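You operate a simulated robot arm through the tools that you are given. There is no shell and no other tool.

You are at the controls of a simulated two-armed robot. One attempt, no reset.

## Task
Draw the tag rail forward, swap the lemon tag for the mint tag and push the rail back.
Fine: 13 to 19 cm forward, back to where it stood; the lemon tag ends on the counter top. Set down upright: lemon tag, what you pick out.

The check looks at the end state, three seconds after you hand in, the way a careful person would. Anything else that was tipped, shoved, dropped, spilled or broken makes it a failure.

## Robot
Two 7-joint arms with fingered hands on one trunk that stands fixed in place. Base frame: the origin is at the foot of the trunk, x ahead of it, y to its left, z up; the work surface is at about z = 950. Units: mm, rad, N and s.
The left shoulder is at [60, 138, 947], the right one opposite. With the tool pointing down near the work surface each hand reaches from about 380 to 920 mm from the base axis, measured 20 degrees to its own side. Payload 4 kg a hand.
The TCP of each hand is the grasp point between the finger pads, 36 mm short of the fingertips. In the tool frame z runs along the fingers and y along their closing line. The gripper opens to 120 mm; its body begins 42 mm behind the TCP. The gripper is a hand of 5 fingers: y runs from the thumb to the fingers, the wrist lies at [-15, -109, -200] in the tool frame.
Orientation is told as [roll, pitch, yaw] about the base's x, y, z axes, in that order, counted from this pose: with the fingers straight down and the wrist toward the robot, the tool's x, y and z point along [0, 1, 0], [1, 0, 0] and [0, 0, -1] of the base frame.

## Interface
- The arms move only by the tool jog_arm. It takes "left_rows", "right_rows" or both (then of equal length, played together; a hand with none holds still); each is a list of rows, each an object (a shift or turn left out is 0) with "dp": the shift along the tool's x, y, z in mm, a list of three; "dr": the turn, a rotation vector about the tool's x, y, z in rad, a list of three. In form: [{"dp": [x, y, z], "dr": [rx, ry, rz]}, ...]. A call has 1 to 20 rows; each row shifts and turns the commanded pose from where the row before left it, along the tool's axes as they then stand. A row lasts 0.2 s, in which the tool goes at most 50 mm and 0.15 rad; a call with a longer step from one row to the next is refused whole. Where a pose cannot be reached the arm comes as near as it can. A force on the tool above 40 N (or 10 N above the force at the start of the call, whichever is more), or a blocked arm, ends the call early, and 0.2 s more pass. In this call time passes only in rows, and 0.2 s behind the last. The reply holds the time, the measured pose of the TCP, the force on the tool along the base axes, the opening and the grip force, in the units named above and with some noise, with the torque about the TCP (base axes, N m) and any sound that the robot's microphone picked up, and new pictures: "show" is both (left out), scene, wrist or none (wrist: the cameras of the hands that moved).
- Cameras (640 x 400 px; columns grow to the right, rows downward): "scene" is now at [57.3, -25.3, 1589.4]; the picture's right is [-0.32, -0.95, 0.00], its down [-0.65, 0.22, -0.72] and it looks along [0.69, -0.23, -0.69] (base axes); focal length 370 px, centre (320, 200). "left" rides on the left gripper at [-69, -79, -131] in its tool frame; the picture's right is [-0.78, -0.29, 0.55], its down [0.55, -0.73, 0.40] and it looks along [0.29, 0.61, 0.74] (tool axes); focal length 222 px, centre (320, 200). "right" rides on the right gripper at [69, -79, -131] in its tool frame; the picture's right is [-0.79, 0.29, -0.55], its down [-0.55, -0.73, 0.40] and it looks along [-0.29, 0.61, 0.74] (tool axes); focal length 222 px, centre (320, 200). There is no depth. A picture from a camera that has moved, and an enlarged one, comes with that camera's place and axes in the base frame and with its lens. The place of the scene camera against the robot may be out by one fixed shift of up to 18 mm in any direction.
- lift_body(by): slides the trunk up (or, below 0, down) by that many mm; the arms and the scene camera ride with it, the base frame stays. It gives what a move gives, with no picture.
- set_fingers(index, middle, ring, little, thumb_bend, thumb_turn, hand): sets how far each is bent, from 0 (flat) to 1 (curled in); at 0.3 the hand is open as for a grip, at 0.7 the pads meet at the TCP. One left out holds its place. A second passes; each finger stops where it meets its share of the squeeze, and holds until it gets a number again. It is the only way to open and close the hand. It gives what a move gives, with no picture; readings hold the bend of each and the force on index, middle, ring, little, thumb and palm. thumb_turn goes from beside the hand (0) to across from the fingers (1), as for a grip.
- head_to(pan, tilt): turns the head with the scene camera to pan (to the left, within 1.501 rad either way) and tilt (down, from -0.506 to 1.204), counted from straight ahead of the robot. It gives what a move gives, and a new picture of the scene camera.
- enlarge(camera, box): a new picture of the part [left, top, right, bottom] of that camera's present view, enlarged. The clock stands still meanwhile.
- close_job(): hands the job in; it is judged then, once.

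Places have to be worked out from the pictures, the camera data and where the tool is seen. Open the grippers and draw the arms clear of the work before you hand the job in, unless the task says otherwise.

The tools are called after ">>>" as name(argument=value, ...) on one line, values as JSON. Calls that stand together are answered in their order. jog_arm: Moves the arms, as the interface text tells. Its arguments: {"type":"object","properties":{"left_rows":{"type":"array","items":{"type":"object","properties":{"dp":{"type":"array","items":{"type":"number"}},"dr":{"type":"array","items":{"type":"number"}}}}},"right_rows":{"type":"array","items":{"type":"object","properties":{"dp":{"type":"array","items":{"type":"number"}},"dr":{"type":"array","items":{"type":"number"}}}}},"show":{"type":"string","enum":["both","scene","wrist","none"]}},"required":[]} The other tools are called the same way: lift_body (by) moves the trunk up or down; set_fingers (index, middle, ring, little, thumb_bend, thumb_turn, hand) moves the fingers one by one; head_to (pan, tilt) turns the head that bears the scene camera; enlarge (camera, box) takes an enlarged picture of a part of a camera's view; close_job () hands the job in.

At the start:

```text
t: 0.0
left_position: [563.3, -20.8, 1271.2]
left_tool_rot: [0.001, 0.0, 0.0]
left_force: [-0.1, 0.7, 0.3]
left_moment: [0.0, 0.04, 0.0]
left_opening: 119.6
left_gripper_force: 0.1
left_shape: jaw
left_bend: [0.3, 0.3, 0.3, 0.3, 0.3, 0.97]
left_finger forces: [0.0, 0.1, 0.0, 0.0, 0.0, 0.0]
right_position: [402.9, -525.1, 1257.3]
right_tool_rot: [0.001, 0.0, 0.0]
right_force: [-0.3, 0.2, -0.3]
right_moment: [0.04, -0.01, 0.03]
right_opening: 120.0
right_gripper_force: 0.0
right_shape: jaw
right_bend: [0.3, 0.3, 0.3, 0.3, 0.3, 0.97]
right_finger forces: [0.1, 0.0, 0.1, 0.1, 0.0, 0.0]
trunk travel left (down, up): [-525.0, 65.0]
head pan, tilt (commanded): [-0.326, 0.761]
```

scene: 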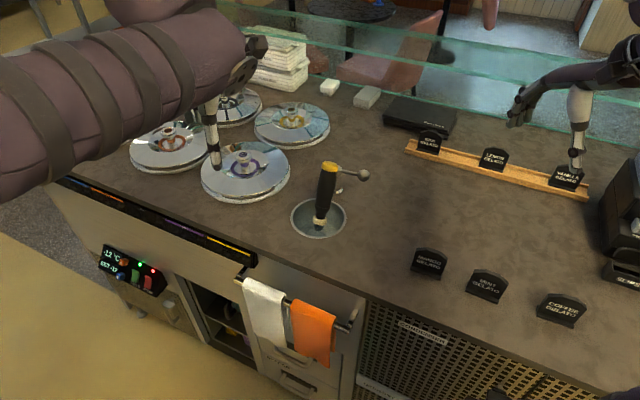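
right: 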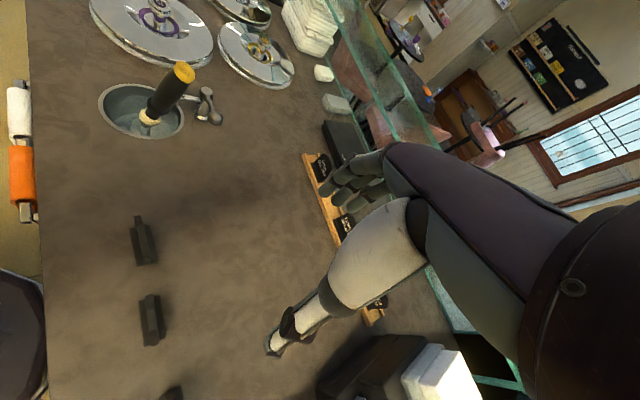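
left: 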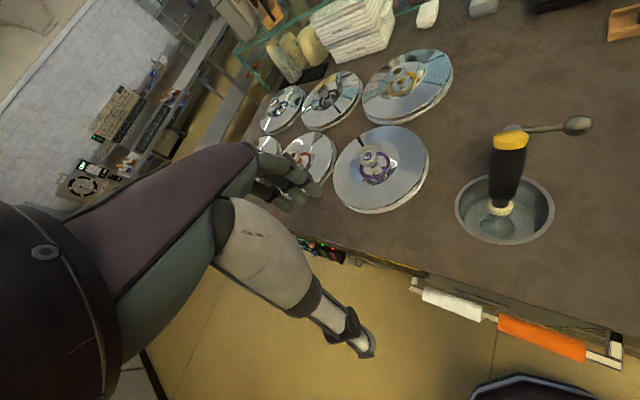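

The scene shows a wooden rail with three black tags at the right, and three loose tags nearer to the robot. I enlarge both areas to read the labels and judge places.

>>> enlarge(camera="scene", box=[380, 80, 640, 240])

>>> enlarge(camera="scene", box=[390, 220, 630, 370])

```text
2.46 times, centred on (510, 160) of scene
camera zoom: at [57.3, -25.3, 1589.4], right [-0.32, -0.95, 0.0], down [-0.65, 0.22, -0.72], along [0.69, -0.23, -0.69], focal length 911 px, centre (-148, 298)
```

zoom: 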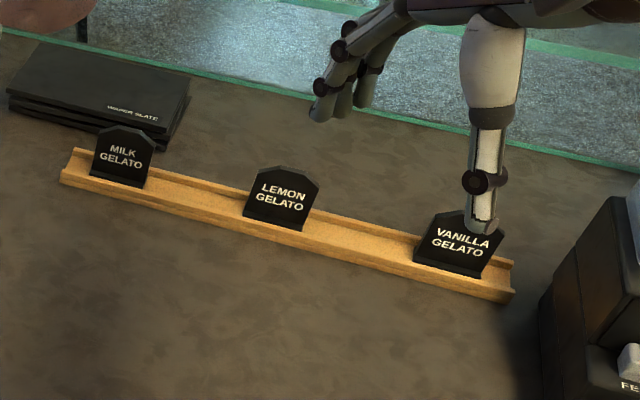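

```text
2.67 times, centred on (510, 295) of scene
camera zoom: at [57.3, -25.3, 1589.4], right [-0.32, -0.95, 0.0], down [-0.65, 0.22, -0.72], along [0.69, -0.23, -0.69], focal length 987 px, centre (-187, -53)
```

zoom: 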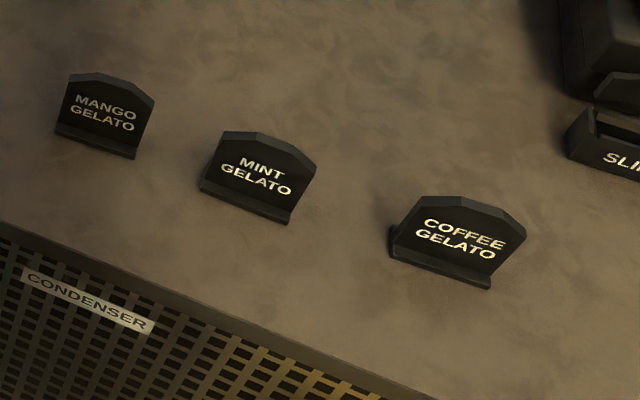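

The rail appears parallel to a counter edge that runs at about 45° to my axes, and the device at the right stands near the rail's right end. I pan the head to see the whole rail and its surroundings.

>>> head_to(pan=-0.785, tilt=0.72)

```text
t: 0.9
left_position: [562.7, -20.1, 1271.1]
left_tool_rot: [0.0, 0.002, -0.001]
left_force: [0.0, 0.2, -0.3]
left_moment: [-0.01, 0.01, 0.0]
left_opening: 119.6
left_gripper_force: 0.1
left_shape: jaw
left_bend: [0.3, 0.3, 0.3, 0.3, 0.3, 0.97]
left_finger forces: [0.1, 0.1, 0.1, 0.0, 0.1, 0.0]
right_position: [402.6, -525.9, 1258.6]
right_tool_rot: [0.0, 0.001, 0.002]
right_force: [-0.4, -0.8, -0.2]
right_moment: [0.0, 0.0, 0.04]
right_opening: 119.8
right_gripper_force: 0.1
right_shape: jaw
right_bend: [0.3, 0.3, 0.3, 0.3, 0.3, 0.97]
right_finger forces: [0.1, 0.0, 0.1, 0.1, 0.0, 0.1]
trunk travel left (down, up): [-525.0, 65.0]
head pan, tilt (commanded): [-0.785, 0.721]
camera scene: at [38.8, -58.3, 1592.8], right [-0.71, -0.71, 0.0], down [-0.47, 0.47, -0.75], along [0.53, -0.53, -0.66], focal length 370 px, centre (320, 200)
```

scene: 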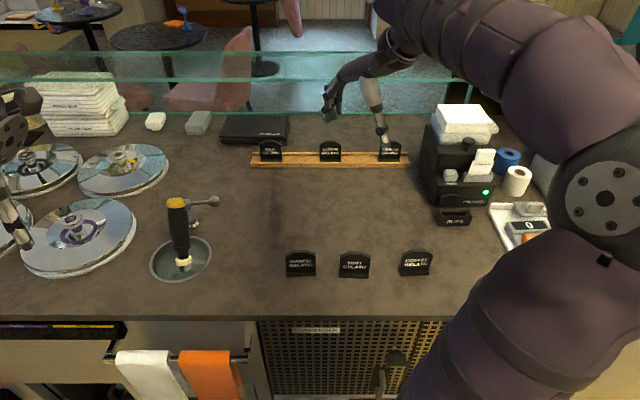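

The view now faces the counter squarely, and the rail lies level in the picture. I enlarge the rail with the device next to it, and the loose tags.

>>> enlarge(camera="scene", box=[230, 110, 470, 260])

>>> enlarge(camera="scene", box=[270, 180, 450, 292])

>>> enlarge(camera="scene", box=[360, 100, 520, 240])

```text
2.67 times, centred on (350, 185) of scene
camera zoom: at [38.8, -58.3, 1592.8], right [-0.71, -0.71, 0.0], down [-0.47, 0.47, -0.75], along [0.53, -0.53, -0.66], focal length 987 px, centre (240, 240)
```

zoom: 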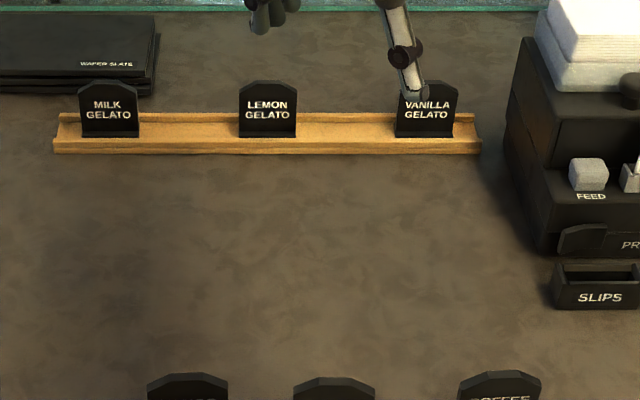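

```text
3.56 times, centred on (360, 236) of scene
camera zoom: at [38.8, -58.3, 1592.8], right [-0.71, -0.71, 0.0], down [-0.47, 0.47, -0.75], along [0.53, -0.53, -0.66], focal length 1316 px, centre (178, 72)
```

zoom: 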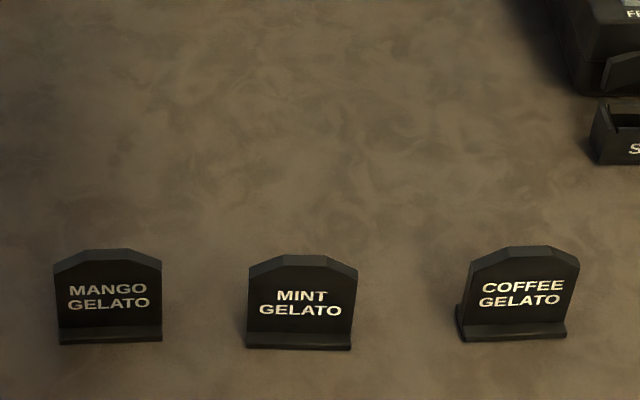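

```text
2.86 times, centred on (440, 170) of scene
camera zoom: at [38.8, -58.3, 1592.8], right [-0.71, -0.71, 0.0], down [-0.47, 0.47, -0.75], along [0.53, -0.53, -0.66], focal length 1058 px, centre (-23, 286)
```

zoom: 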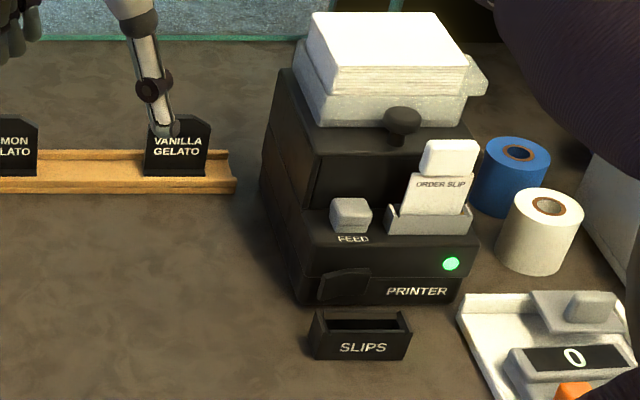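

The rail front lies about 947 mm out along the counter normal, U −190 to +278 along it, with the lemon in the middle. I raise the trunk for more reach before turning the right hand square to the rail.

>>> lift_body(by=65)

```text
t: 1.9
left_position: [562.6, -21.4, 1335.7]
left_tool_rot: [0.001, 0.001, 0.0]
left_force: [0.3, -0.6, -0.2]
left_moment: [0.0, -0.03, 0.0]
left_opening: 119.6
left_gripper_force: 0.0
left_shape: jaw
left_bend: [0.3, 0.3, 0.3, 0.3, 0.3, 0.97]
left_finger forces: [0.1, 0.0, 0.1, 0.0, 0.0, 0.0]
right_position: [402.3, -525.3, 1323.1]
right_tool_rot: [0.0, 0.001, 0.001]
right_force: [0.4, 0.1, 0.4]
right_moment: [0.02, -0.02, 0.01]
right_opening: 119.9
right_gripper_force: 0.0
right_shape: jaw
right_bend: [0.3, 0.3, 0.3, 0.3, 0.3, 0.97]
right_finger forces: [0.0, 0.0, 0.0, 0.0, 0.0, 0.1]
trunk travel left (down, up): [-590.0, 0.0]
head pan, tilt (commanded): [-0.785, 0.721]
```

The trunk is up 65 mm and the hands are still. Now I turn the right hand by 45° so that its closing line is across the rail.

>>> jog_arm(right_rows=[{"dr": [0, 0, 0.131]}, {"dr": [0, 0, 0.131]}, {"dr": [0, 0, 0.131]}, {"dr": [0, 0, 0.131]}, {"dr": [0, 0, 0.131]}, {"dr": [0, 0, 0.1304]}], show="both")

```text
t: 3.4
left_position: [562.3, -21.0, 1336.0]
left_tool_rot: [0.0, -0.001, 0.001]
left_force: [0.5, -0.2, 0.5]
left_moment: [0.01, 0.0, 0.02]
left_opening: 119.8
left_gripper_force: 0.1
left_shape: jaw
left_bend: [0.3, 0.3, 0.3, 0.3, 0.3, 0.97]
left_finger forces: [0.0, 0.0, 0.0, 0.1, 0.0, 0.0]
right_position: [402.5, -524.6, 1322.5]
right_tool_rot: [0.0, 0.001, -0.789]
right_force: [-0.2, 0.3, 0.8]
right_moment: [0.03, 0.0, -0.01]
right_opening: 119.6
right_gripper_force: 0.1
right_shape: jaw
right_bend: [0.3, 0.3, 0.3, 0.3, 0.3, 0.97]
right_finger forces: [0.0, 0.0, 0.0, 0.0, 0.0, 0.1]
trunk travel left (down, up): [-590.0, 0.0]
head pan, tilt (commanded): [-0.785, 0.721]
camera scene: at [39.1, -58.2, 1657.8], right [-0.71, -0.71, 0.0], down [-0.47, 0.47, -0.75], along [0.53, -0.53, -0.66], focal length 370 px, centre (320, 200)
camera right: at [396.4, -421.0, 1454.2], right [-0.35, -0.76, 0.55], down [-0.91, 0.13, -0.4], along [0.23, -0.64, -0.74], focal length 222 px, centre (320, 200)
```

scene: 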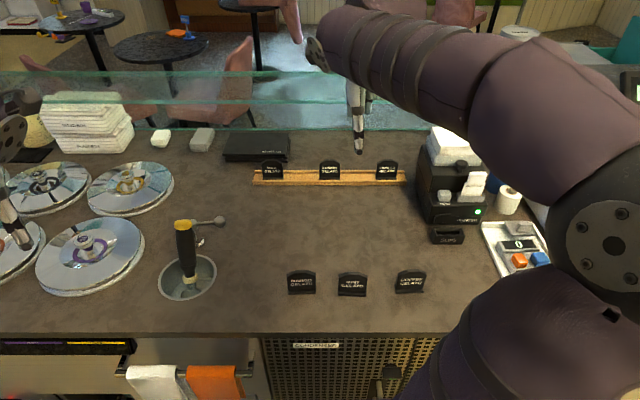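
right: 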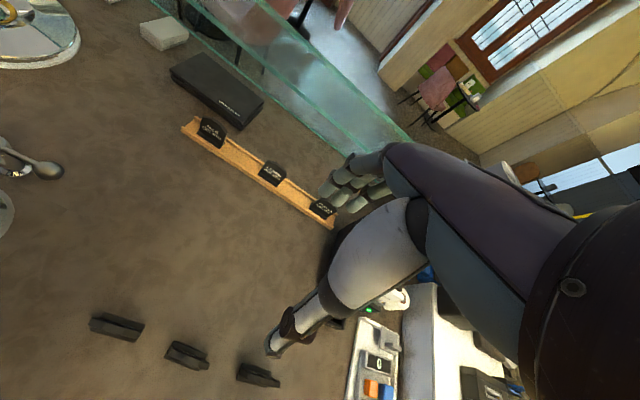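

The hand is now square to the rail and nothing was touched. I move it out and down to look at the rail's profile from nearby, staying high above the tags.

>>> jog_arm(right_rows=[{"dp": [0, 20, 24]}, {"dp": [0, 20, 24]}, {"dp": [0, 20, 24]}, {"dp": [0, 20, 24]}, {"dp": [0, 20, 24]}, {"dp": [0, 20, 24]}, {"dp": [0, 20, 24]}], show="both")

```text
t: 5.0
left_position: [563.9, -22.8, 1334.9]
left_tool_rot: [0.0, -0.001, 0.0]
left_force: [1.2, 0.5, 0.2]
left_moment: [0.05, 0.03, 0.0]
left_opening: 119.5
left_gripper_force: 0.1
left_shape: jaw
left_bend: [0.3, 0.3, 0.3, 0.3, 0.3, 0.97]
left_finger forces: [0.0, 0.0, 0.1, 0.0, 0.0, 0.0]
right_position: [503.7, -626.5, 1154.2]
right_tool_rot: [-0.001, 0.001, -0.785]
right_force: [0.9, -1.0, -0.5]
right_moment: [0.0, 0.0, -0.02]
right_opening: 119.5
right_gripper_force: 0.1
right_shape: jaw
right_bend: [0.3, 0.3, 0.3, 0.3, 0.3, 0.97]
right_finger forces: [0.0, 0.0, 0.0, 0.0, 0.0, 0.0]
trunk travel left (down, up): [-590.0, 0.0]
head pan, tilt (commanded): [-0.785, 0.721]
camera scene: at [40.0, -59.1, 1657.8], right [-0.71, -0.71, 0.0], down [-0.47, 0.47, -0.75], along [0.53, -0.53, -0.66], focal length 370 px, centre (320, 200)
camera right: at [496.4, -521.8, 1285.5], right [-0.35, -0.76, 0.55], down [-0.91, 0.13, -0.4], along [0.23, -0.64, -0.74], focal length 222 px, centre (320, 200)
```

scene: 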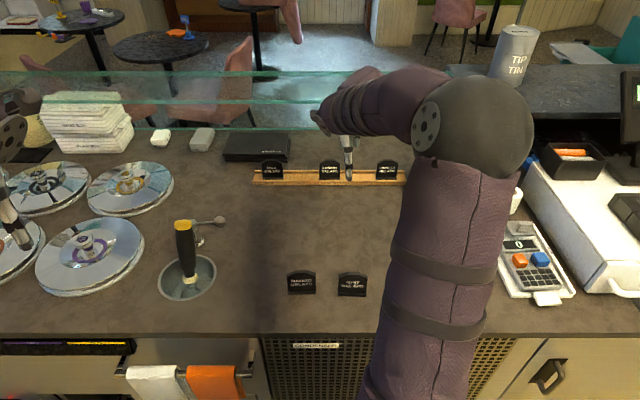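
right: 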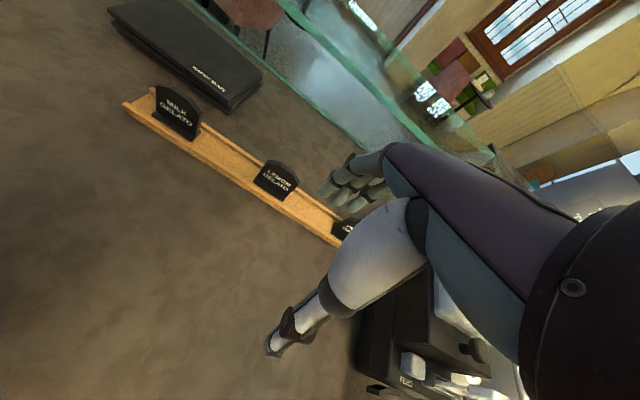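

The rail and tags are well visible from the wrist. I enlarge the wrist view to read the rail's profile and the foot of the tags.

>>> enlarge(camera="right", box=[110, 60, 370, 250])

>>> enlarge(camera="scene", box=[240, 120, 420, 232])

```text
2.11 times, centred on (240, 155) of right
camera zoom: at [496.4, -521.8, 1285.5], right [-0.35, -0.76, 0.55], down [-0.91, 0.13, -0.4], along [0.23, -0.64, -0.74], focal length 468 px, centre (488, 295)
```

zoom: 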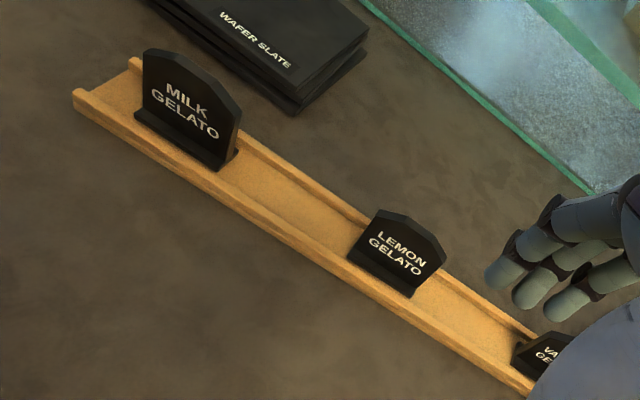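

```text
3.56 times, centred on (330, 176) of scene
camera zoom: at [40.0, -59.1, 1657.8], right [-0.71, -0.71, 0.0], down [-0.47, 0.47, -0.75], along [0.53, -0.53, -0.66], focal length 1316 px, centre (284, 285)
```

zoom: 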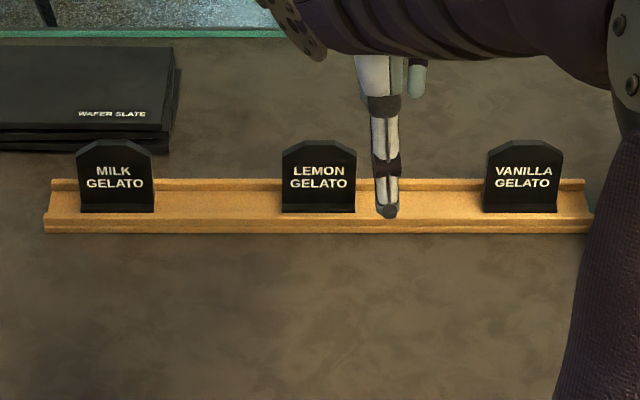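

From two wrist views I put the rail's front face at F≈−925, with U −181 to 288, the lemon at U 23–82 and the gap to the vanilla at U≈82–188. The scene camera seems about 20 mm off. I move the hand above the middle of that gap, still above the tag tops (about z 1022).

>>> jog_arm(right_rows=[{"dp": [-6, 18.8, 8]}, {"dp": [-6, 18.8, 8]}, {"dp": [-6, 18.8, 8]}, {"dp": [-6, 18.8, 8]}, {"dp": [-6, 18.8, 8]}, {"dp": [-6, 18.8, 8]}, {"dp": [-6, 18.8, 8]}, {"dp": [-6, 18.8, 8]}], show="both")

```text
t: 6.8
left_position: [563.7, -21.9, 1336.7]
left_tool_rot: [0.0, 0.001, -0.001]
left_force: [0.2, 0.2, -0.7]
left_moment: [0.02, 0.01, -0.01]
left_opening: 119.9
left_gripper_force: 0.0
left_shape: jaw
left_bend: [0.3, 0.3, 0.3, 0.3, 0.3, 0.97]
left_finger forces: [0.1, 0.0, 0.1, 0.0, 0.0, 0.1]
right_position: [575.7, -765.4, 1091.9]
right_tool_rot: [0.0, 0.003, -0.785]
right_force: [0.7, -0.3, -0.5]
right_moment: [0.02, 0.0, -0.01]
right_opening: 119.5
right_gripper_force: 0.1
right_shape: jaw
right_bend: [0.3, 0.3, 0.3, 0.3, 0.3, 0.97]
right_finger forces: [0.0, 0.0, 0.1, 0.1, 0.0, 0.1]
trunk travel left (down, up): [-590.0, 0.0]
head pan, tilt (commanded): [-0.785, 0.721]
camera scene: at [39.6, -59.2, 1657.8], right [-0.71, -0.71, 0.0], down [-0.47, 0.47, -0.75], along [0.53, -0.53, -0.66], focal length 370 px, centre (320, 200)
camera right: at [569.3, -661.3, 1223.2], right [-0.35, -0.76, 0.55], down [-0.91, 0.13, -0.4], along [0.23, -0.64, -0.74], focal length 222 px, centre (320, 200)
```

scene: 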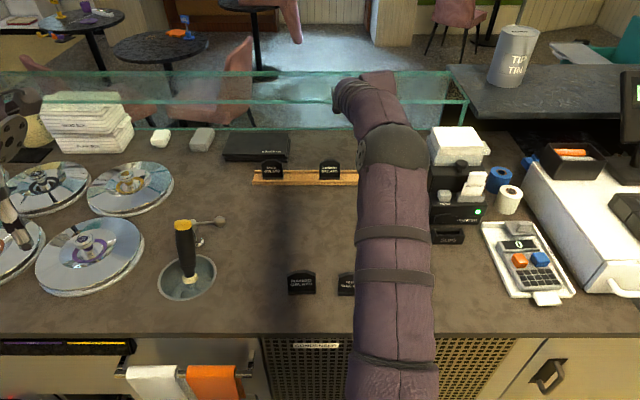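
right: 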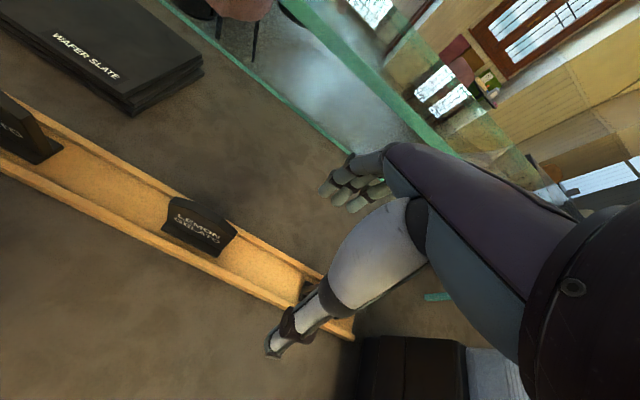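

The hand hovers over the gap; the arm now hides it from the scene camera. I enlarge the wrist view to check where lemon, vanilla and rail edges lie against the hand.

>>> enlarge(camera="right", box=[140, 130, 400, 360])

```text
1.74 times, centred on (270, 245) of right
camera zoom: at [569.3, -661.3, 1223.2], right [-0.35, -0.76, 0.55], down [-0.91, 0.13, -0.4], along [0.23, -0.64, -0.74], focal length 386 px, centre (407, 122)
```

zoom: 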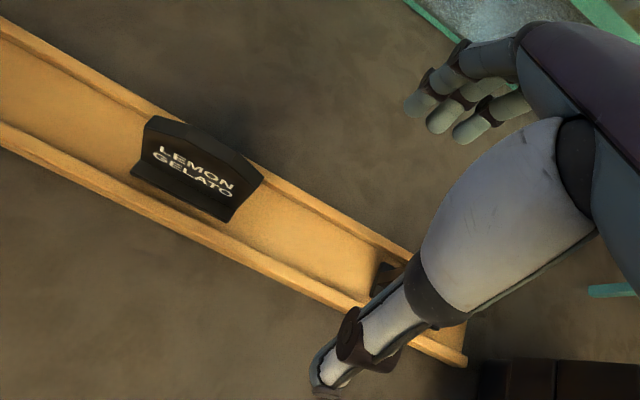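

Lemon spans U 21–81, vanilla begins near U 187, and the rail lies at F −926 to −976. The fingers seem shifted to the little-finger side, so I enlarge the hand to judge where they sit.

>>> enlarge(camera="right", box=[290, 130, 430, 230])

>>> set_fingers(hand="right", little=0.6)

>>> enlarge(camera="right", box=[290, 130, 430, 230])

```text
4.00 times, centred on (360, 180) of right
camera zoom: at [569.3, -661.3, 1223.2], right [-0.35, -0.76, 0.55], down [-0.91, 0.13, -0.4], along [0.23, -0.64, -0.74], focal length 888 px, centre (160, 280)
```

zoom: 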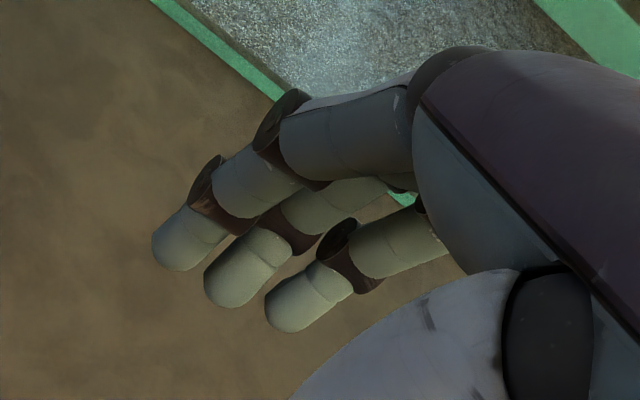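

```text
t: 7.8
left_position: [563.2, -20.2, 1336.2]
left_tool_rot: [0.0, 0.001, 0.0]
left_force: [-0.1, 0.4, 0.7]
left_moment: [-0.01, 0.01, -0.02]
left_opening: 119.8
left_gripper_force: 0.1
left_shape: jaw
left_bend: [0.3, 0.3, 0.3, 0.3, 0.3, 0.97]
left_finger forces: [0.0, 0.0, 0.1, 0.1, 0.0, 0.0]
right_position: [575.2, -764.4, 1092.2]
right_tool_rot: [0.001, 0.001, -0.786]
right_force: [-1.0, 0.0, 0.1]
right_moment: [-0.01, -0.01, 0.03]
right_opening: 119.2
right_gripper_force: 0.0
right_shape: fingers
right_bend: [0.3, 0.3, 0.3, 0.6, 0.3, 0.97]
right_finger forces: [0.0, 0.0, 0.0, 0.0, 0.0, 0.0]
trunk travel left (down, up): [-590.0, 0.0]
head pan, tilt (commanded): [-0.785, 0.721]
```

```text
4.00 times, centred on (360, 180) of right
camera zoom: at [568.7, -660.5, 1223.9], right [-0.35, -0.76, 0.55], down [-0.91, 0.13, -0.4], along [0.23, -0.64, -0.74], focal length 888 px, centre (160, 280)
```

zoom: 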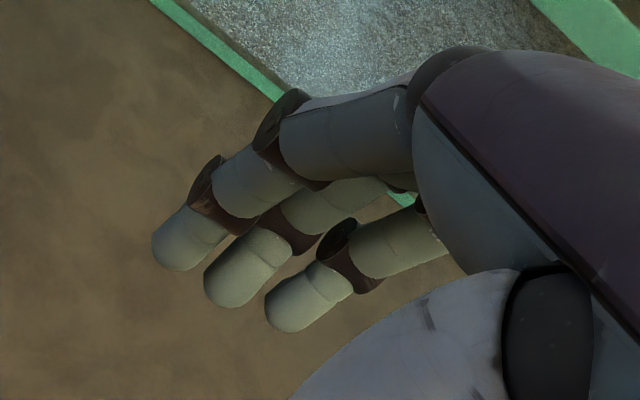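

The three visible fingers are index, middle and ring at tool x≈3, −15, −34, with the little at ≈−52, so the hand covers x −61 to +12. For pulling, the left gap (U −88 to 21) suits best, so I reopen the little finger and slide over there at the same height.

>>> set_fingers(hand="right", little=0.3)

>>> jog_arm(right_rows=[{"dp": [19.2, 0.4, 0]}, {"dp": [19.2, 0.4, 0]}, {"dp": [19.2, 0.4, 0]}, {"dp": [19.2, 0.4, 0]}, {"dp": [19.2, 0.4, 0]}, {"dp": [19.2, 0.4, 0]}, {"dp": [19.2, 0.4, 0]}, {"dp": [19.2, 0.4, 0]}, {"dp": [19.2, 0.4, 0]}, {"dp": [19.2, 0.4, 0]}], show="both")

```text
t: 8.8
left_position: [562.9, -21.3, 1336.4]
left_tool_rot: [0.0, 0.0, 0.001]
left_force: [-0.4, -0.5, -0.1]
left_moment: [-0.03, -0.01, 0.0]
left_opening: 119.6
left_gripper_force: 0.1
left_shape: jaw
left_bend: [0.3, 0.3, 0.3, 0.3, 0.3, 0.97]
left_finger forces: [0.0, 0.1, 0.1, 0.1, 0.1, 0.1]
right_position: [575.5, -765.0, 1092.4]
right_tool_rot: [-0.001, 0.0, -0.784]
right_force: [0.6, -0.2, -0.5]
right_moment: [0.02, 0.01, 0.02]
right_opening: 118.8
right_gripper_force: 0.1
right_shape: fingers
right_bend: [0.3, 0.3, 0.3, 0.3, 0.3, 0.97]
right_finger forces: [0.1, 0.0, 0.0, 0.0, 0.1, 0.0]
trunk travel left (down, up): [-590.0, 0.0]
head pan, tilt (commanded): [-0.785, 0.721]
```

```text
t: 10.9
left_position: [564.2, -20.9, 1335.6]
left_tool_rot: [0.001, 0.001, 0.0]
left_force: [-0.7, 0.8, 0.2]
left_moment: [0.0, 0.01, 0.01]
left_opening: 119.8
left_gripper_force: 0.0
left_shape: jaw
left_bend: [0.3, 0.3, 0.3, 0.3, 0.3, 0.97]
left_finger forces: [0.0, 0.0, 0.0, 0.0, 0.0, 0.1]
right_position: [713.4, -630.7, 1089.9]
right_tool_rot: [0.001, 0.0, -0.786]
right_force: [1.0, -0.1, 0.4]
right_moment: [0.0, 0.02, -0.05]
right_opening: 118.9
right_gripper_force: 0.2
right_shape: fingers
right_bend: [0.3, 0.3, 0.3, 0.3, 0.3, 0.97]
right_finger forces: [0.0, 0.0, 0.0, 0.1, 0.1, 0.0]
trunk travel left (down, up): [-590.0, 0.0]
head pan, tilt (commanded): [-0.785, 0.721]
camera scene: at [39.5, -58.1, 1657.8], right [-0.71, -0.71, 0.0], down [-0.47, 0.47, -0.75], along [0.53, -0.53, -0.66], focal length 370 px, centre (320, 200)
camera right: at [707.0, -526.9, 1220.0], right [-0.35, -0.76, 0.55], down [-0.91, 0.13, -0.4], along [0.23, -0.64, -0.74], focal length 222 px, centre (320, 200)
```

scene: 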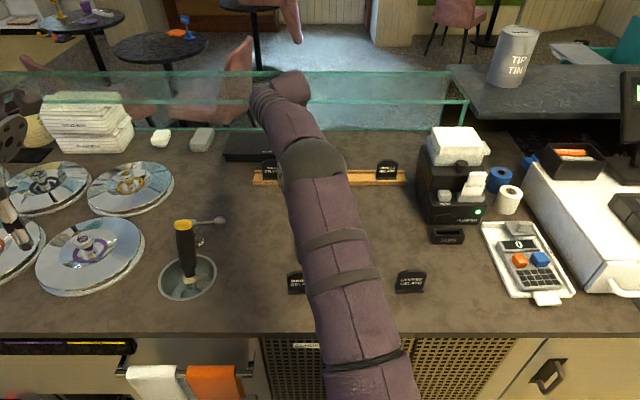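
right: 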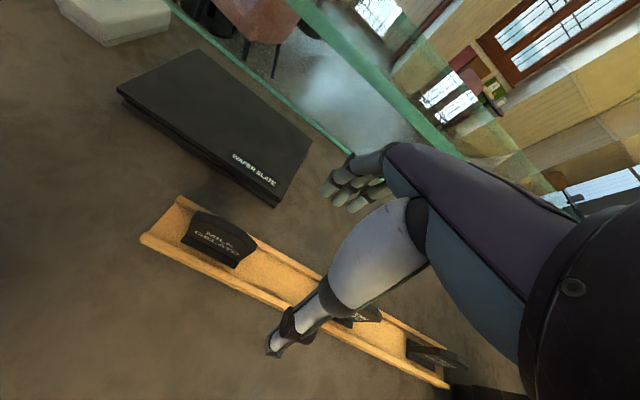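

The hand is over the left gap (U −58, F −950), with the slate's corner a little behind the fingers. I narrow the opening some before going down so the fingers stay well clear of the slate.

>>> set_fingers(hand="right", index=0.4, middle=0.4, ring=0.4, little=0.4, thumb_bend=0.4, thumb_turn=1.0)

>>> enlarge(camera="right", box=[200, 130, 460, 390])

```text
t: 11.9
left_position: [563.4, -22.3, 1337.4]
left_tool_rot: [0.0, 0.001, -0.002]
left_force: [0.9, 0.4, -1.4]
left_moment: [0.03, -0.01, -0.03]
left_opening: 119.7
left_gripper_force: 0.1
left_shape: jaw
left_bend: [0.3, 0.3, 0.3, 0.3, 0.3, 0.97]
left_finger forces: [0.0, 0.0, 0.1, 0.1, 0.0, 0.1]
right_position: [712.6, -631.3, 1088.7]
right_tool_rot: [0.001, -0.001, -0.784]
right_force: [0.1, 0.6, 0.1]
right_moment: [-0.01, -0.02, 0.01]
right_opening: 90.2
right_gripper_force: 0.0
right_shape: fingers
right_bend: [0.4, 0.4, 0.4, 0.4, 0.4, 0.99]
right_finger forces: [0.0, 0.1, 0.0, 0.1, 0.1, 0.0]
trunk travel left (down, up): [-590.0, 0.0]
head pan, tilt (commanded): [-0.785, 0.721]
```

```text
1.54 times, centred on (330, 260) of right
camera zoom: at [706.4, -527.4, 1220.0], right [-0.35, -0.76, 0.55], down [-0.91, 0.13, -0.4], along [0.23, -0.64, -0.74], focal length 342 px, centre (305, 108)
```

zoom: 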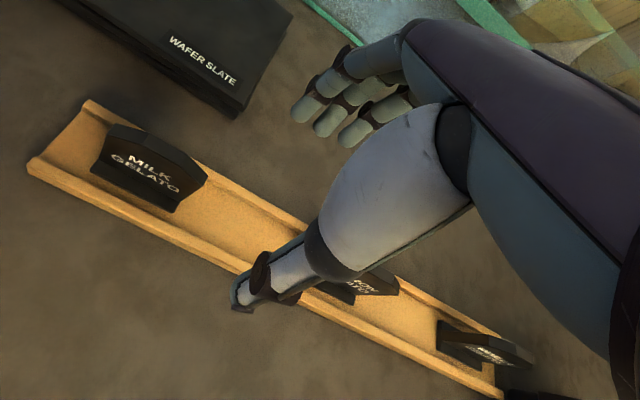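

The opening is 90 mm and the thumb and fingers straddle the rail with margin. I go down about 86 mm in slow steps and check the force.

>>> jog_arm(right_rows=[{"dp": [0, 0.5, 14]}, {"dp": [0, 0, 14]}, {"dp": [0, 0, 14]}, {"dp": [0, 0, 14]}, {"dp": [0, 0, 12]}, {"dp": [0, 0, 10]}, {"dp": [0, 0, 8]}], show="both")

```text
t: 13.6
left_position: [563.0, -21.7, 1336.4]
left_tool_rot: [0.0, 0.0, 0.0]
left_force: [0.2, -0.2, -0.1]
left_moment: [-0.01, 0.01, 0.0]
left_opening: 119.8
left_gripper_force: 0.0
left_shape: jaw
left_bend: [0.3, 0.3, 0.3, 0.3, 0.3, 0.97]
left_finger forces: [0.0, 0.0, 0.1, 0.0, 0.0, 0.0]
right_position: [713.3, -631.7, 1005.6]
right_tool_rot: [0.001, 0.0, -0.786]
right_force: [-0.9, 1.1, -0.9]
right_moment: [-0.01, 0.01, 0.0]
right_opening: 90.3
right_gripper_force: 0.2
right_shape: fingers
right_bend: [0.4, 0.4, 0.4, 0.4, 0.4, 0.99]
right_finger forces: [0.0, 0.0, 0.1, 0.0, 0.0, 0.0]
trunk travel left (down, up): [-590.0, 0.0]
head pan, tilt (commanded): [-0.785, 0.721]
camera scene: at [39.0, -58.5, 1657.8], right [-0.71, -0.71, 0.0], down [-0.47, 0.47, -0.75], along [0.53, -0.53, -0.66], focal length 370 px, centre (320, 200)
camera right: at [706.7, -528.0, 1136.3], right [-0.35, -0.76, 0.55], down [-0.91, 0.13, -0.4], along [0.23, -0.64, -0.74], focal length 222 px, centre (320, 200)
```

scene: 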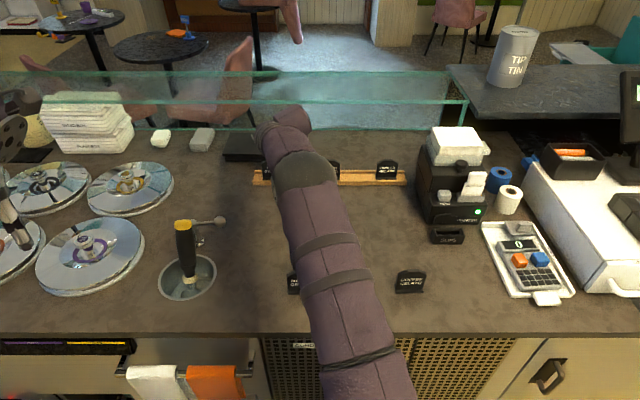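
right: 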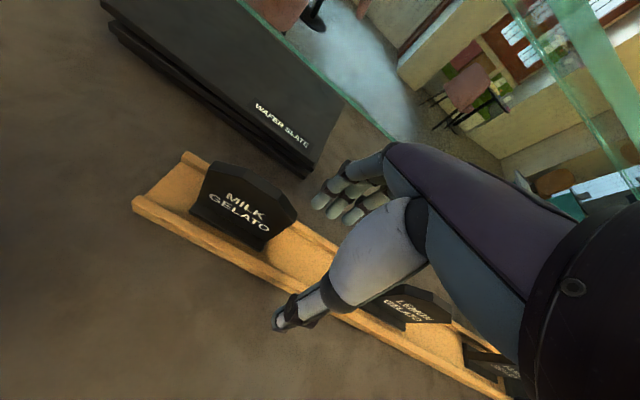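

No contact yet at z 1006. I enlarge the wrist view to see the fingers against the rail's back edge and the tags on both sides.

>>> enlarge(camera="right", box=[180, 130, 460, 350])

```text
1.82 times, centred on (320, 240) of right
camera zoom: at [706.7, -528.0, 1136.3], right [-0.35, -0.76, 0.55], down [-0.91, 0.13, -0.4], along [0.23, -0.64, -0.74], focal length 404 px, centre (320, 127)
```

zoom: 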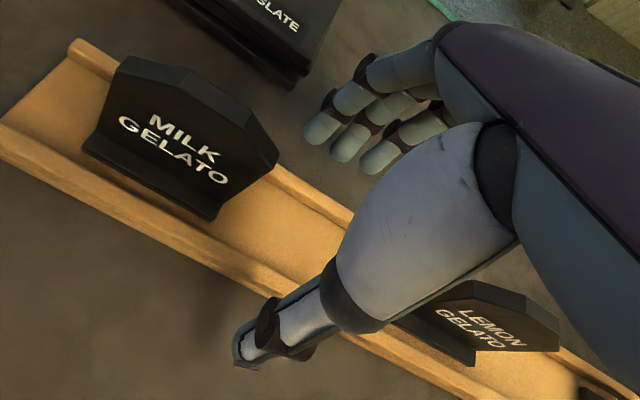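

The fingers are behind the rail and the thumb in front, with clear space to milk and lemon. I descend 14 mm more in small steps.

>>> jog_arm(right_rows=[{"dp": [0, 0, 4]}, {"dp": [0, 0, 4]}, {"dp": [0, 0, 3]}, {"dp": [0, 0, 3]}], show="wrist")

```text
t: 14.6
left_position: [563.6, -21.0, 1336.1]
left_tool_rot: [-0.001, 0.0, 0.001]
left_force: [0.8, 0.1, 0.7]
left_moment: [-0.01, -0.02, -0.02]
left_opening: 119.6
left_gripper_force: 0.1
left_shape: jaw
left_bend: [0.3, 0.3, 0.3, 0.3, 0.3, 0.97]
left_finger forces: [0.0, 0.0, 0.0, 0.1, 0.0, 0.0]
right_position: [713.1, -632.4, 991.3]
right_tool_rot: [0.0, 0.0, -0.785]
right_force: [0.1, -0.1, -0.4]
right_moment: [0.0, -0.01, 0.02]
right_opening: 90.1
right_gripper_force: 0.0
right_shape: fingers
right_bend: [0.4, 0.4, 0.4, 0.4, 0.4, 0.99]
right_finger forces: [0.1, 0.0, 0.0, 0.0, 0.1, 0.0]
trunk travel left (down, up): [-590.0, 0.0]
head pan, tilt (commanded): [-0.785, 0.721]
camera right: at [706.5, -528.1, 1121.9], right [-0.35, -0.76, 0.55], down [-0.91, 0.13, -0.4], along [0.23, -0.64, -0.74], focal length 222 px, centre (320, 200)
```

right: 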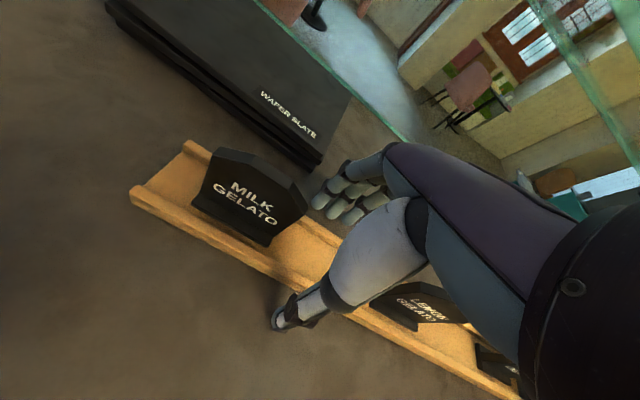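

Still free at z 991. I go down 4 mm more, watching the force for the counter.

>>> jog_arm(right_rows=[{"dp": [0, 0, 1.5]}, {"dp": [0, 0, 1.5]}, {"dp": [0, 0, 1]}], show="none")

```text
t: 15.3
left_position: [561.6, -19.7, 1337.2]
left_tool_rot: [0.001, -0.002, 0.0]
left_force: [0.0, 0.2, 0.3]
left_moment: [-0.01, -0.02, -0.03]
left_opening: 119.9
left_gripper_force: 0.1
left_shape: jaw
left_bend: [0.3, 0.3, 0.3, 0.3, 0.3, 0.97]
left_finger forces: [0.1, 0.0, 0.0, 0.1, 0.0, 0.1]
right_position: [712.6, -632.2, 988.6]
right_tool_rot: [-0.001, -0.002, -0.785]
right_force: [-0.7, 0.2, 8.0]
right_moment: [-0.37, -0.25, -0.02]
right_opening: 90.7
right_gripper_force: 4.3
right_shape: fingers
right_bend: [0.4, 0.39, 0.4, 0.4, 0.4, 0.99]
right_finger forces: [2.1, 5.7, 0.1, 0.1, 0.0, 0.0]
trunk travel left (down, up): [-590.0, 0.0]
head pan, tilt (commanded): [-0.785, 0.721]
```

The index and middle tips touched the counter at TCP z≈988 (8 N up). I raise the hand 4 mm and then close step by step.

>>> jog_arm(right_rows=[{"dp": [0, 0, -2]}, {"dp": [0, 0, -2]}], show="none")

>>> set_fingers(hand="right", index=0.48, middle=0.48, ring=0.48, little=0.48, thumb_bend=0.48)

>>> enlarge(camera="right", box=[180, 120, 460, 350])

```text
t: 15.9
left_position: [562.2, -21.1, 1336.1]
left_tool_rot: [0.0, -0.001, 0.0]
left_force: [-0.1, -0.8, -0.1]
left_moment: [0.02, -0.02, 0.0]
left_opening: 119.5
left_gripper_force: 0.0
left_shape: jaw
left_bend: [0.3, 0.3, 0.3, 0.3, 0.3, 0.97]
left_finger forces: [0.0, 0.1, 0.0, 0.0, 0.1, 0.0]
right_position: [712.2, -632.5, 989.7]
right_tool_rot: [0.001, 0.001, -0.785]
right_force: [0.2, -0.7, 1.0]
right_moment: [-0.08, -0.1, -0.01]
right_opening: 90.2
right_gripper_force: 0.8
right_shape: fingers
right_bend: [0.4, 0.39, 0.4, 0.4, 0.4, 0.99]
right_finger forces: [0.1, 2.3, 0.1, 0.0, 0.1, 0.0]
trunk travel left (down, up): [-590.0, 0.0]
head pan, tilt (commanded): [-0.785, 0.721]
```

```text
t: 16.9
left_position: [563.9, -20.4, 1337.3]
left_tool_rot: [-0.003, 0.0, 0.0]
left_force: [1.4, -0.7, 0.1]
left_moment: [-0.01, -0.01, 0.03]
left_opening: 119.9
left_gripper_force: 0.0
left_shape: jaw
left_bend: [0.3, 0.3, 0.3, 0.3, 0.3, 0.97]
left_finger forces: [0.1, 0.0, 0.0, 0.0, 0.1, 0.0]
right_position: [712.6, -632.6, 991.1]
right_tool_rot: [0.0, -0.002, -0.786]
right_force: [0.6, -0.6, 3.7]
right_moment: [-0.17, -0.14, 0.03]
right_opening: 66.8
right_gripper_force: 2.1
right_shape: fingers
right_bend: [0.47, 0.47, 0.48, 0.48, 0.48, 1.0]
right_finger forces: [0.9, 2.8, 0.0, 0.0, 0.1, 0.0]
trunk travel left (down, up): [-590.0, 0.0]
head pan, tilt (commanded): [-0.785, 0.721]
```

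```text
1.74 times, centred on (320, 235) of right
camera zoom: at [706.1, -528.0, 1122.5], right [-0.35, -0.76, 0.55], down [-0.91, 0.13, -0.4], along [0.23, -0.64, -0.74], focal length 386 px, centre (320, 139)
```

zoom: 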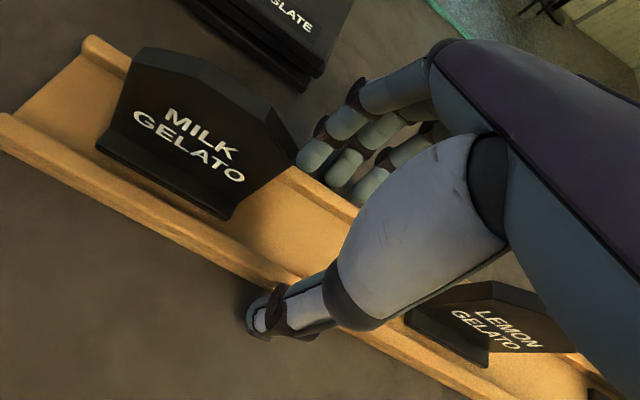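

Opening is 67 mm and the middle finger still brushes the counter. I raise 3 mm and go on closing toward the rail.

>>> jog_arm(right_rows=[{"dp": [0, 0, -3]}], show="none")

>>> set_fingers(hand="right", index=0.52, middle=0.52, ring=0.52, little=0.52, thumb_bend=0.52)

>>> enlarge(camera="right", box=[180, 120, 460, 350])

```text
t: 17.4
left_position: [563.1, -21.9, 1336.4]
left_tool_rot: [0.0, -0.001, 0.001]
left_force: [-0.3, 0.3, 0.0]
left_moment: [0.02, 0.0, -0.03]
left_opening: 119.5
left_gripper_force: 0.0
left_shape: jaw
left_bend: [0.3, 0.3, 0.3, 0.3, 0.3, 0.97]
left_finger forces: [0.0, 0.1, 0.1, 0.0, 0.0, 0.0]
right_position: [713.2, -632.9, 992.6]
right_tool_rot: [0.0, 0.002, -0.785]
right_force: [0.1, 0.1, 0.9]
right_moment: [0.01, -0.03, 0.01]
right_opening: 66.2
right_gripper_force: 0.2
right_shape: fingers
right_bend: [0.48, 0.48, 0.48, 0.48, 0.48, 1.0]
right_finger forces: [0.0, 0.1, 0.0, 0.0, 0.0, 0.0]
trunk travel left (down, up): [-590.0, 0.0]
head pan, tilt (commanded): [-0.785, 0.721]
```

```text
t: 18.4
left_position: [562.2, -20.5, 1335.7]
left_tool_rot: [0.0, 0.0, 0.0]
left_force: [0.2, -0.2, 0.5]
left_moment: [0.02, 0.0, -0.01]
left_opening: 119.9
left_gripper_force: 0.0
left_shape: jaw
left_bend: [0.3, 0.3, 0.3, 0.3, 0.3, 0.97]
left_finger forces: [0.0, 0.0, 0.1, 0.0, 0.1, 0.1]
right_position: [712.7, -633.4, 993.5]
right_tool_rot: [0.001, -0.001, -0.786]
right_force: [-0.5, 0.3, -1.0]
right_moment: [-0.01, -0.03, 0.0]
right_opening: 55.1
right_gripper_force: 0.9
right_shape: fingers
right_bend: [0.52, 0.52, 0.52, 0.52, 0.51, 1.0]
right_finger forces: [0.0, 0.0, 0.0, 0.1, 1.0, 0.0]
trunk travel left (down, up): [-590.0, 0.0]
head pan, tilt (commanded): [-0.785, 0.721]
```

```text
1.74 times, centred on (320, 235) of right
camera zoom: at [706.4, -527.8, 1125.1], right [-0.35, -0.76, 0.55], down [-0.91, 0.13, -0.4], along [0.23, -0.64, -0.74], focal length 386 px, centre (320, 139)
```

zoom: 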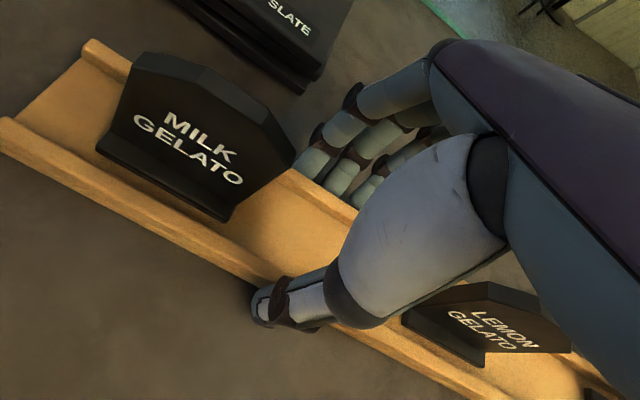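

The thumb just met the rail's front (1 N) at 55 mm opening, which agrees with my estimate of its place. I now close the fingers onto the back side.

>>> set_fingers(hand="right", index=0.56, middle=0.56, ring=0.56, little=0.56, thumb_bend=0.53)

>>> enlarge(camera="right", box=[180, 120, 460, 350])

```text
t: 19.4
left_position: [563.1, -21.1, 1337.3]
left_tool_rot: [-0.002, -0.001, 0.0]
left_force: [-0.4, 0.5, -0.5]
left_moment: [0.03, -0.04, 0.01]
left_opening: 119.8
left_gripper_force: 0.0
left_shape: jaw
left_bend: [0.3, 0.3, 0.3, 0.3, 0.3, 0.97]
left_finger forces: [0.0, 0.0, 0.0, 0.1, 0.0, 0.0]
right_position: [712.9, -631.8, 993.9]
right_tool_rot: [0.001, 0.0, -0.785]
right_force: [0.6, -0.1, -0.7]
right_moment: [-0.03, -0.06, 0.07]
right_opening: 53.1
right_gripper_force: 3.2
right_shape: fingers
right_bend: [0.55, 0.55, 0.55, 0.56, 0.51, 1.0]
right_finger forces: [1.3, 1.5, 1.2, 0.0, 3.2, 0.0]
trunk travel left (down, up): [-590.0, 0.0]
head pan, tilt (commanded): [-0.785, 0.721]
```

```text
1.74 times, centred on (320, 235) of right
camera zoom: at [706.6, -527.9, 1125.1], right [-0.35, -0.76, 0.55], down [-0.91, 0.13, -0.4], along [0.23, -0.64, -0.74], focal length 386 px, centre (320, 139)
```

zoom: 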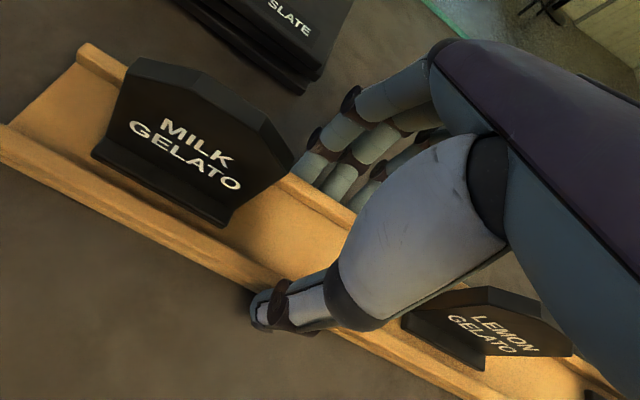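

Index, middle and ring press on the back at 1–1.5 N each and the thumb at 3 N, and both neighbour tags stand. I squeeze a bit firmer before pulling.

>>> set_fingers(hand="right", index=0.62, middle=0.62, ring=0.62, little=0.62, thumb_bend=0.6)

>>> enlarge(camera="right", box=[180, 120, 460, 350])

```text
t: 20.4
left_position: [562.3, -20.9, 1336.8]
left_tool_rot: [0.001, 0.0, 0.001]
left_force: [-0.2, 0.5, -0.9]
left_moment: [0.04, -0.01, -0.02]
left_opening: 119.7
left_gripper_force: 0.1
left_shape: jaw
left_bend: [0.3, 0.3, 0.3, 0.3, 0.3, 0.97]
left_finger forces: [0.1, 0.0, 0.1, 0.0, 0.0, 0.0]
right_position: [712.1, -632.7, 994.2]
right_tool_rot: [0.002, -0.002, -0.785]
right_force: [0.5, -1.2, -0.6]
right_moment: [-0.02, -0.04, 0.15]
right_opening: 51.9
right_gripper_force: 12.2
right_shape: fingers
right_bend: [0.58, 0.58, 0.58, 0.62, 0.52, 1.0]
right_finger forces: [4.0, 4.3, 4.1, 0.0, 12.3, 0.0]
trunk travel left (down, up): [-590.0, 0.0]
head pan, tilt (commanded): [-0.785, 0.721]
```

```text
1.74 times, centred on (320, 235) of right
camera zoom: at [706.5, -527.9, 1124.9], right [-0.35, -0.76, 0.55], down [-0.91, 0.13, -0.4], along [0.23, -0.64, -0.74], focal length 386 px, centre (320, 139)
```

zoom: 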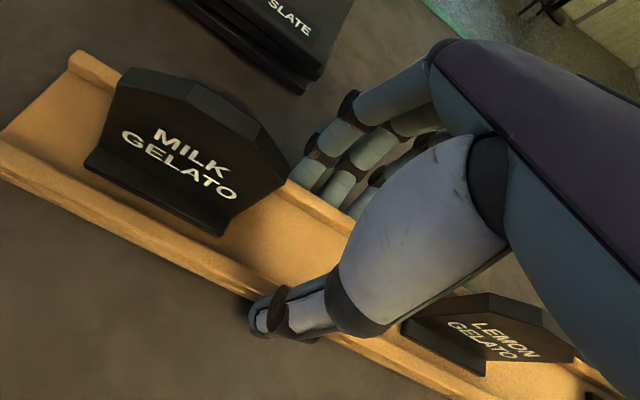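

The squeeze is now 12 N, but the milk end of the rail seems to have shifted a little toward me. I take the full wrist view to measure the rail's line.

>>> enlarge(camera="right", box=[0, 0, 640, 400])

>>> enlarge(camera="scene", box=[230, 120, 430, 245])

```text
1.00 times, centred on (320, 200) of right (not enlarged: the box is as wide or as high as the picture)
camera zoom: at [706.5, -527.9, 1124.9], right [-0.35, -0.76, 0.55], down [-0.91, 0.13, -0.4], along [0.23, -0.64, -0.74], focal length 222 px, centre (320, 200)
```

zoom: 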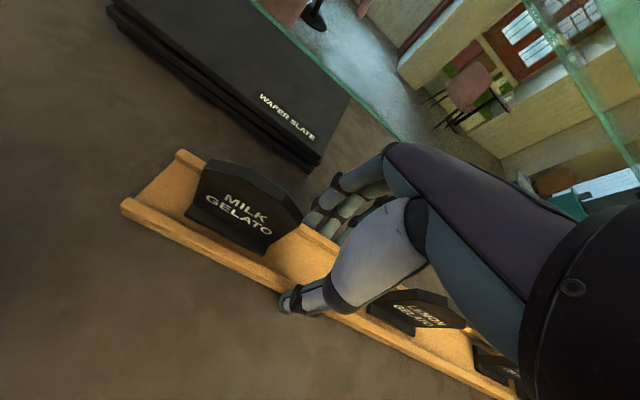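

```text
3.20 times, centred on (330, 182) of scene
camera zoom: at [39.1, -58.6, 1657.8], right [-0.71, -0.71, 0.0], down [-0.47, 0.47, -0.75], along [0.53, -0.53, -0.66], focal length 1184 px, centre (288, 256)
```

zoom: 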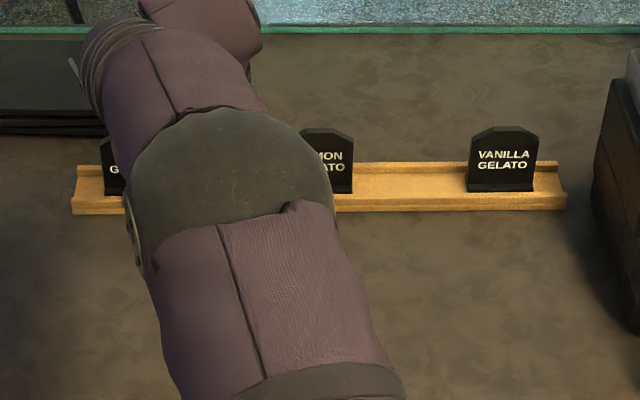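

The scene view shows the rail turned only about 1° (left end ~9 mm nearer) and all tags upright. I start drawing it straight toward me gently, 40 mm first.

>>> jog_arm(right_rows=[{"dp": [0, -2, 0]}, {"dp": [0, -3, 0]}, {"dp": [0, -5, 0]}, {"dp": [0, -6, 0]}, {"dp": [0, -6, 0]}, {"dp": [0, -6, 0]}, {"dp": [0, -5, 0]}, {"dp": [0, -4, 0]}, {"dp": [0, -3, 0]}], show="both")

```text
t: 22.4
left_position: [563.0, -20.9, 1336.3]
left_tool_rot: [0.0, -0.001, 0.001]
left_force: [0.2, 0.1, -0.1]
left_moment: [-0.01, 0.01, -0.01]
left_opening: 119.9
left_gripper_force: 0.1
left_shape: jaw
left_bend: [0.3, 0.3, 0.3, 0.3, 0.3, 0.97]
left_finger forces: [0.1, 0.0, 0.0, 0.1, 0.0, 0.1]
right_position: [685.1, -604.9, 993.7]
right_tool_rot: [0.0, 0.001, -0.785]
right_force: [1.1, -0.8, 0.8]
right_moment: [-0.06, -0.06, 0.19]
right_opening: 51.6
right_gripper_force: 12.3
right_shape: fingers
right_bend: [0.58, 0.58, 0.58, 0.62, 0.52, 1.0]
right_finger forces: [4.0, 4.4, 4.6, 0.0, 12.3, 0.1]
trunk travel left (down, up): [-590.0, 0.0]
head pan, tilt (commanded): [-0.785, 0.721]
camera scene: at [39.0, -58.5, 1657.8], right [-0.71, -0.71, 0.0], down [-0.47, 0.47, -0.75], along [0.53, -0.53, -0.66], focal length 370 px, centre (320, 200)
camera right: at [678.4, -500.6, 1124.8], right [-0.35, -0.76, 0.55], down [-0.91, 0.13, -0.4], along [0.23, -0.64, -0.74], focal length 222 px, centre (320, 200)
```

scene: 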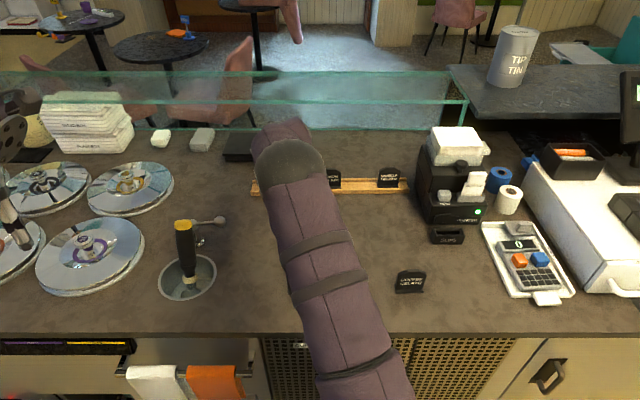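
right: 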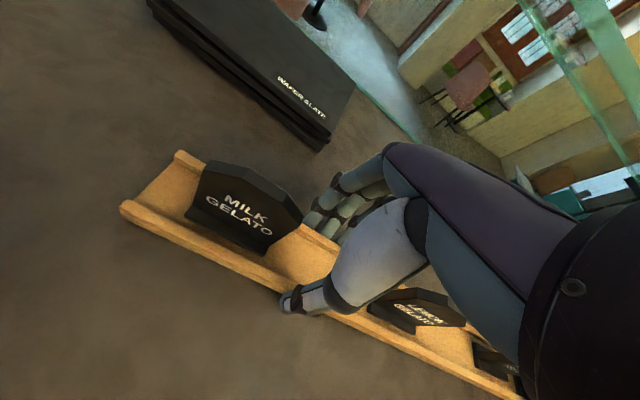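

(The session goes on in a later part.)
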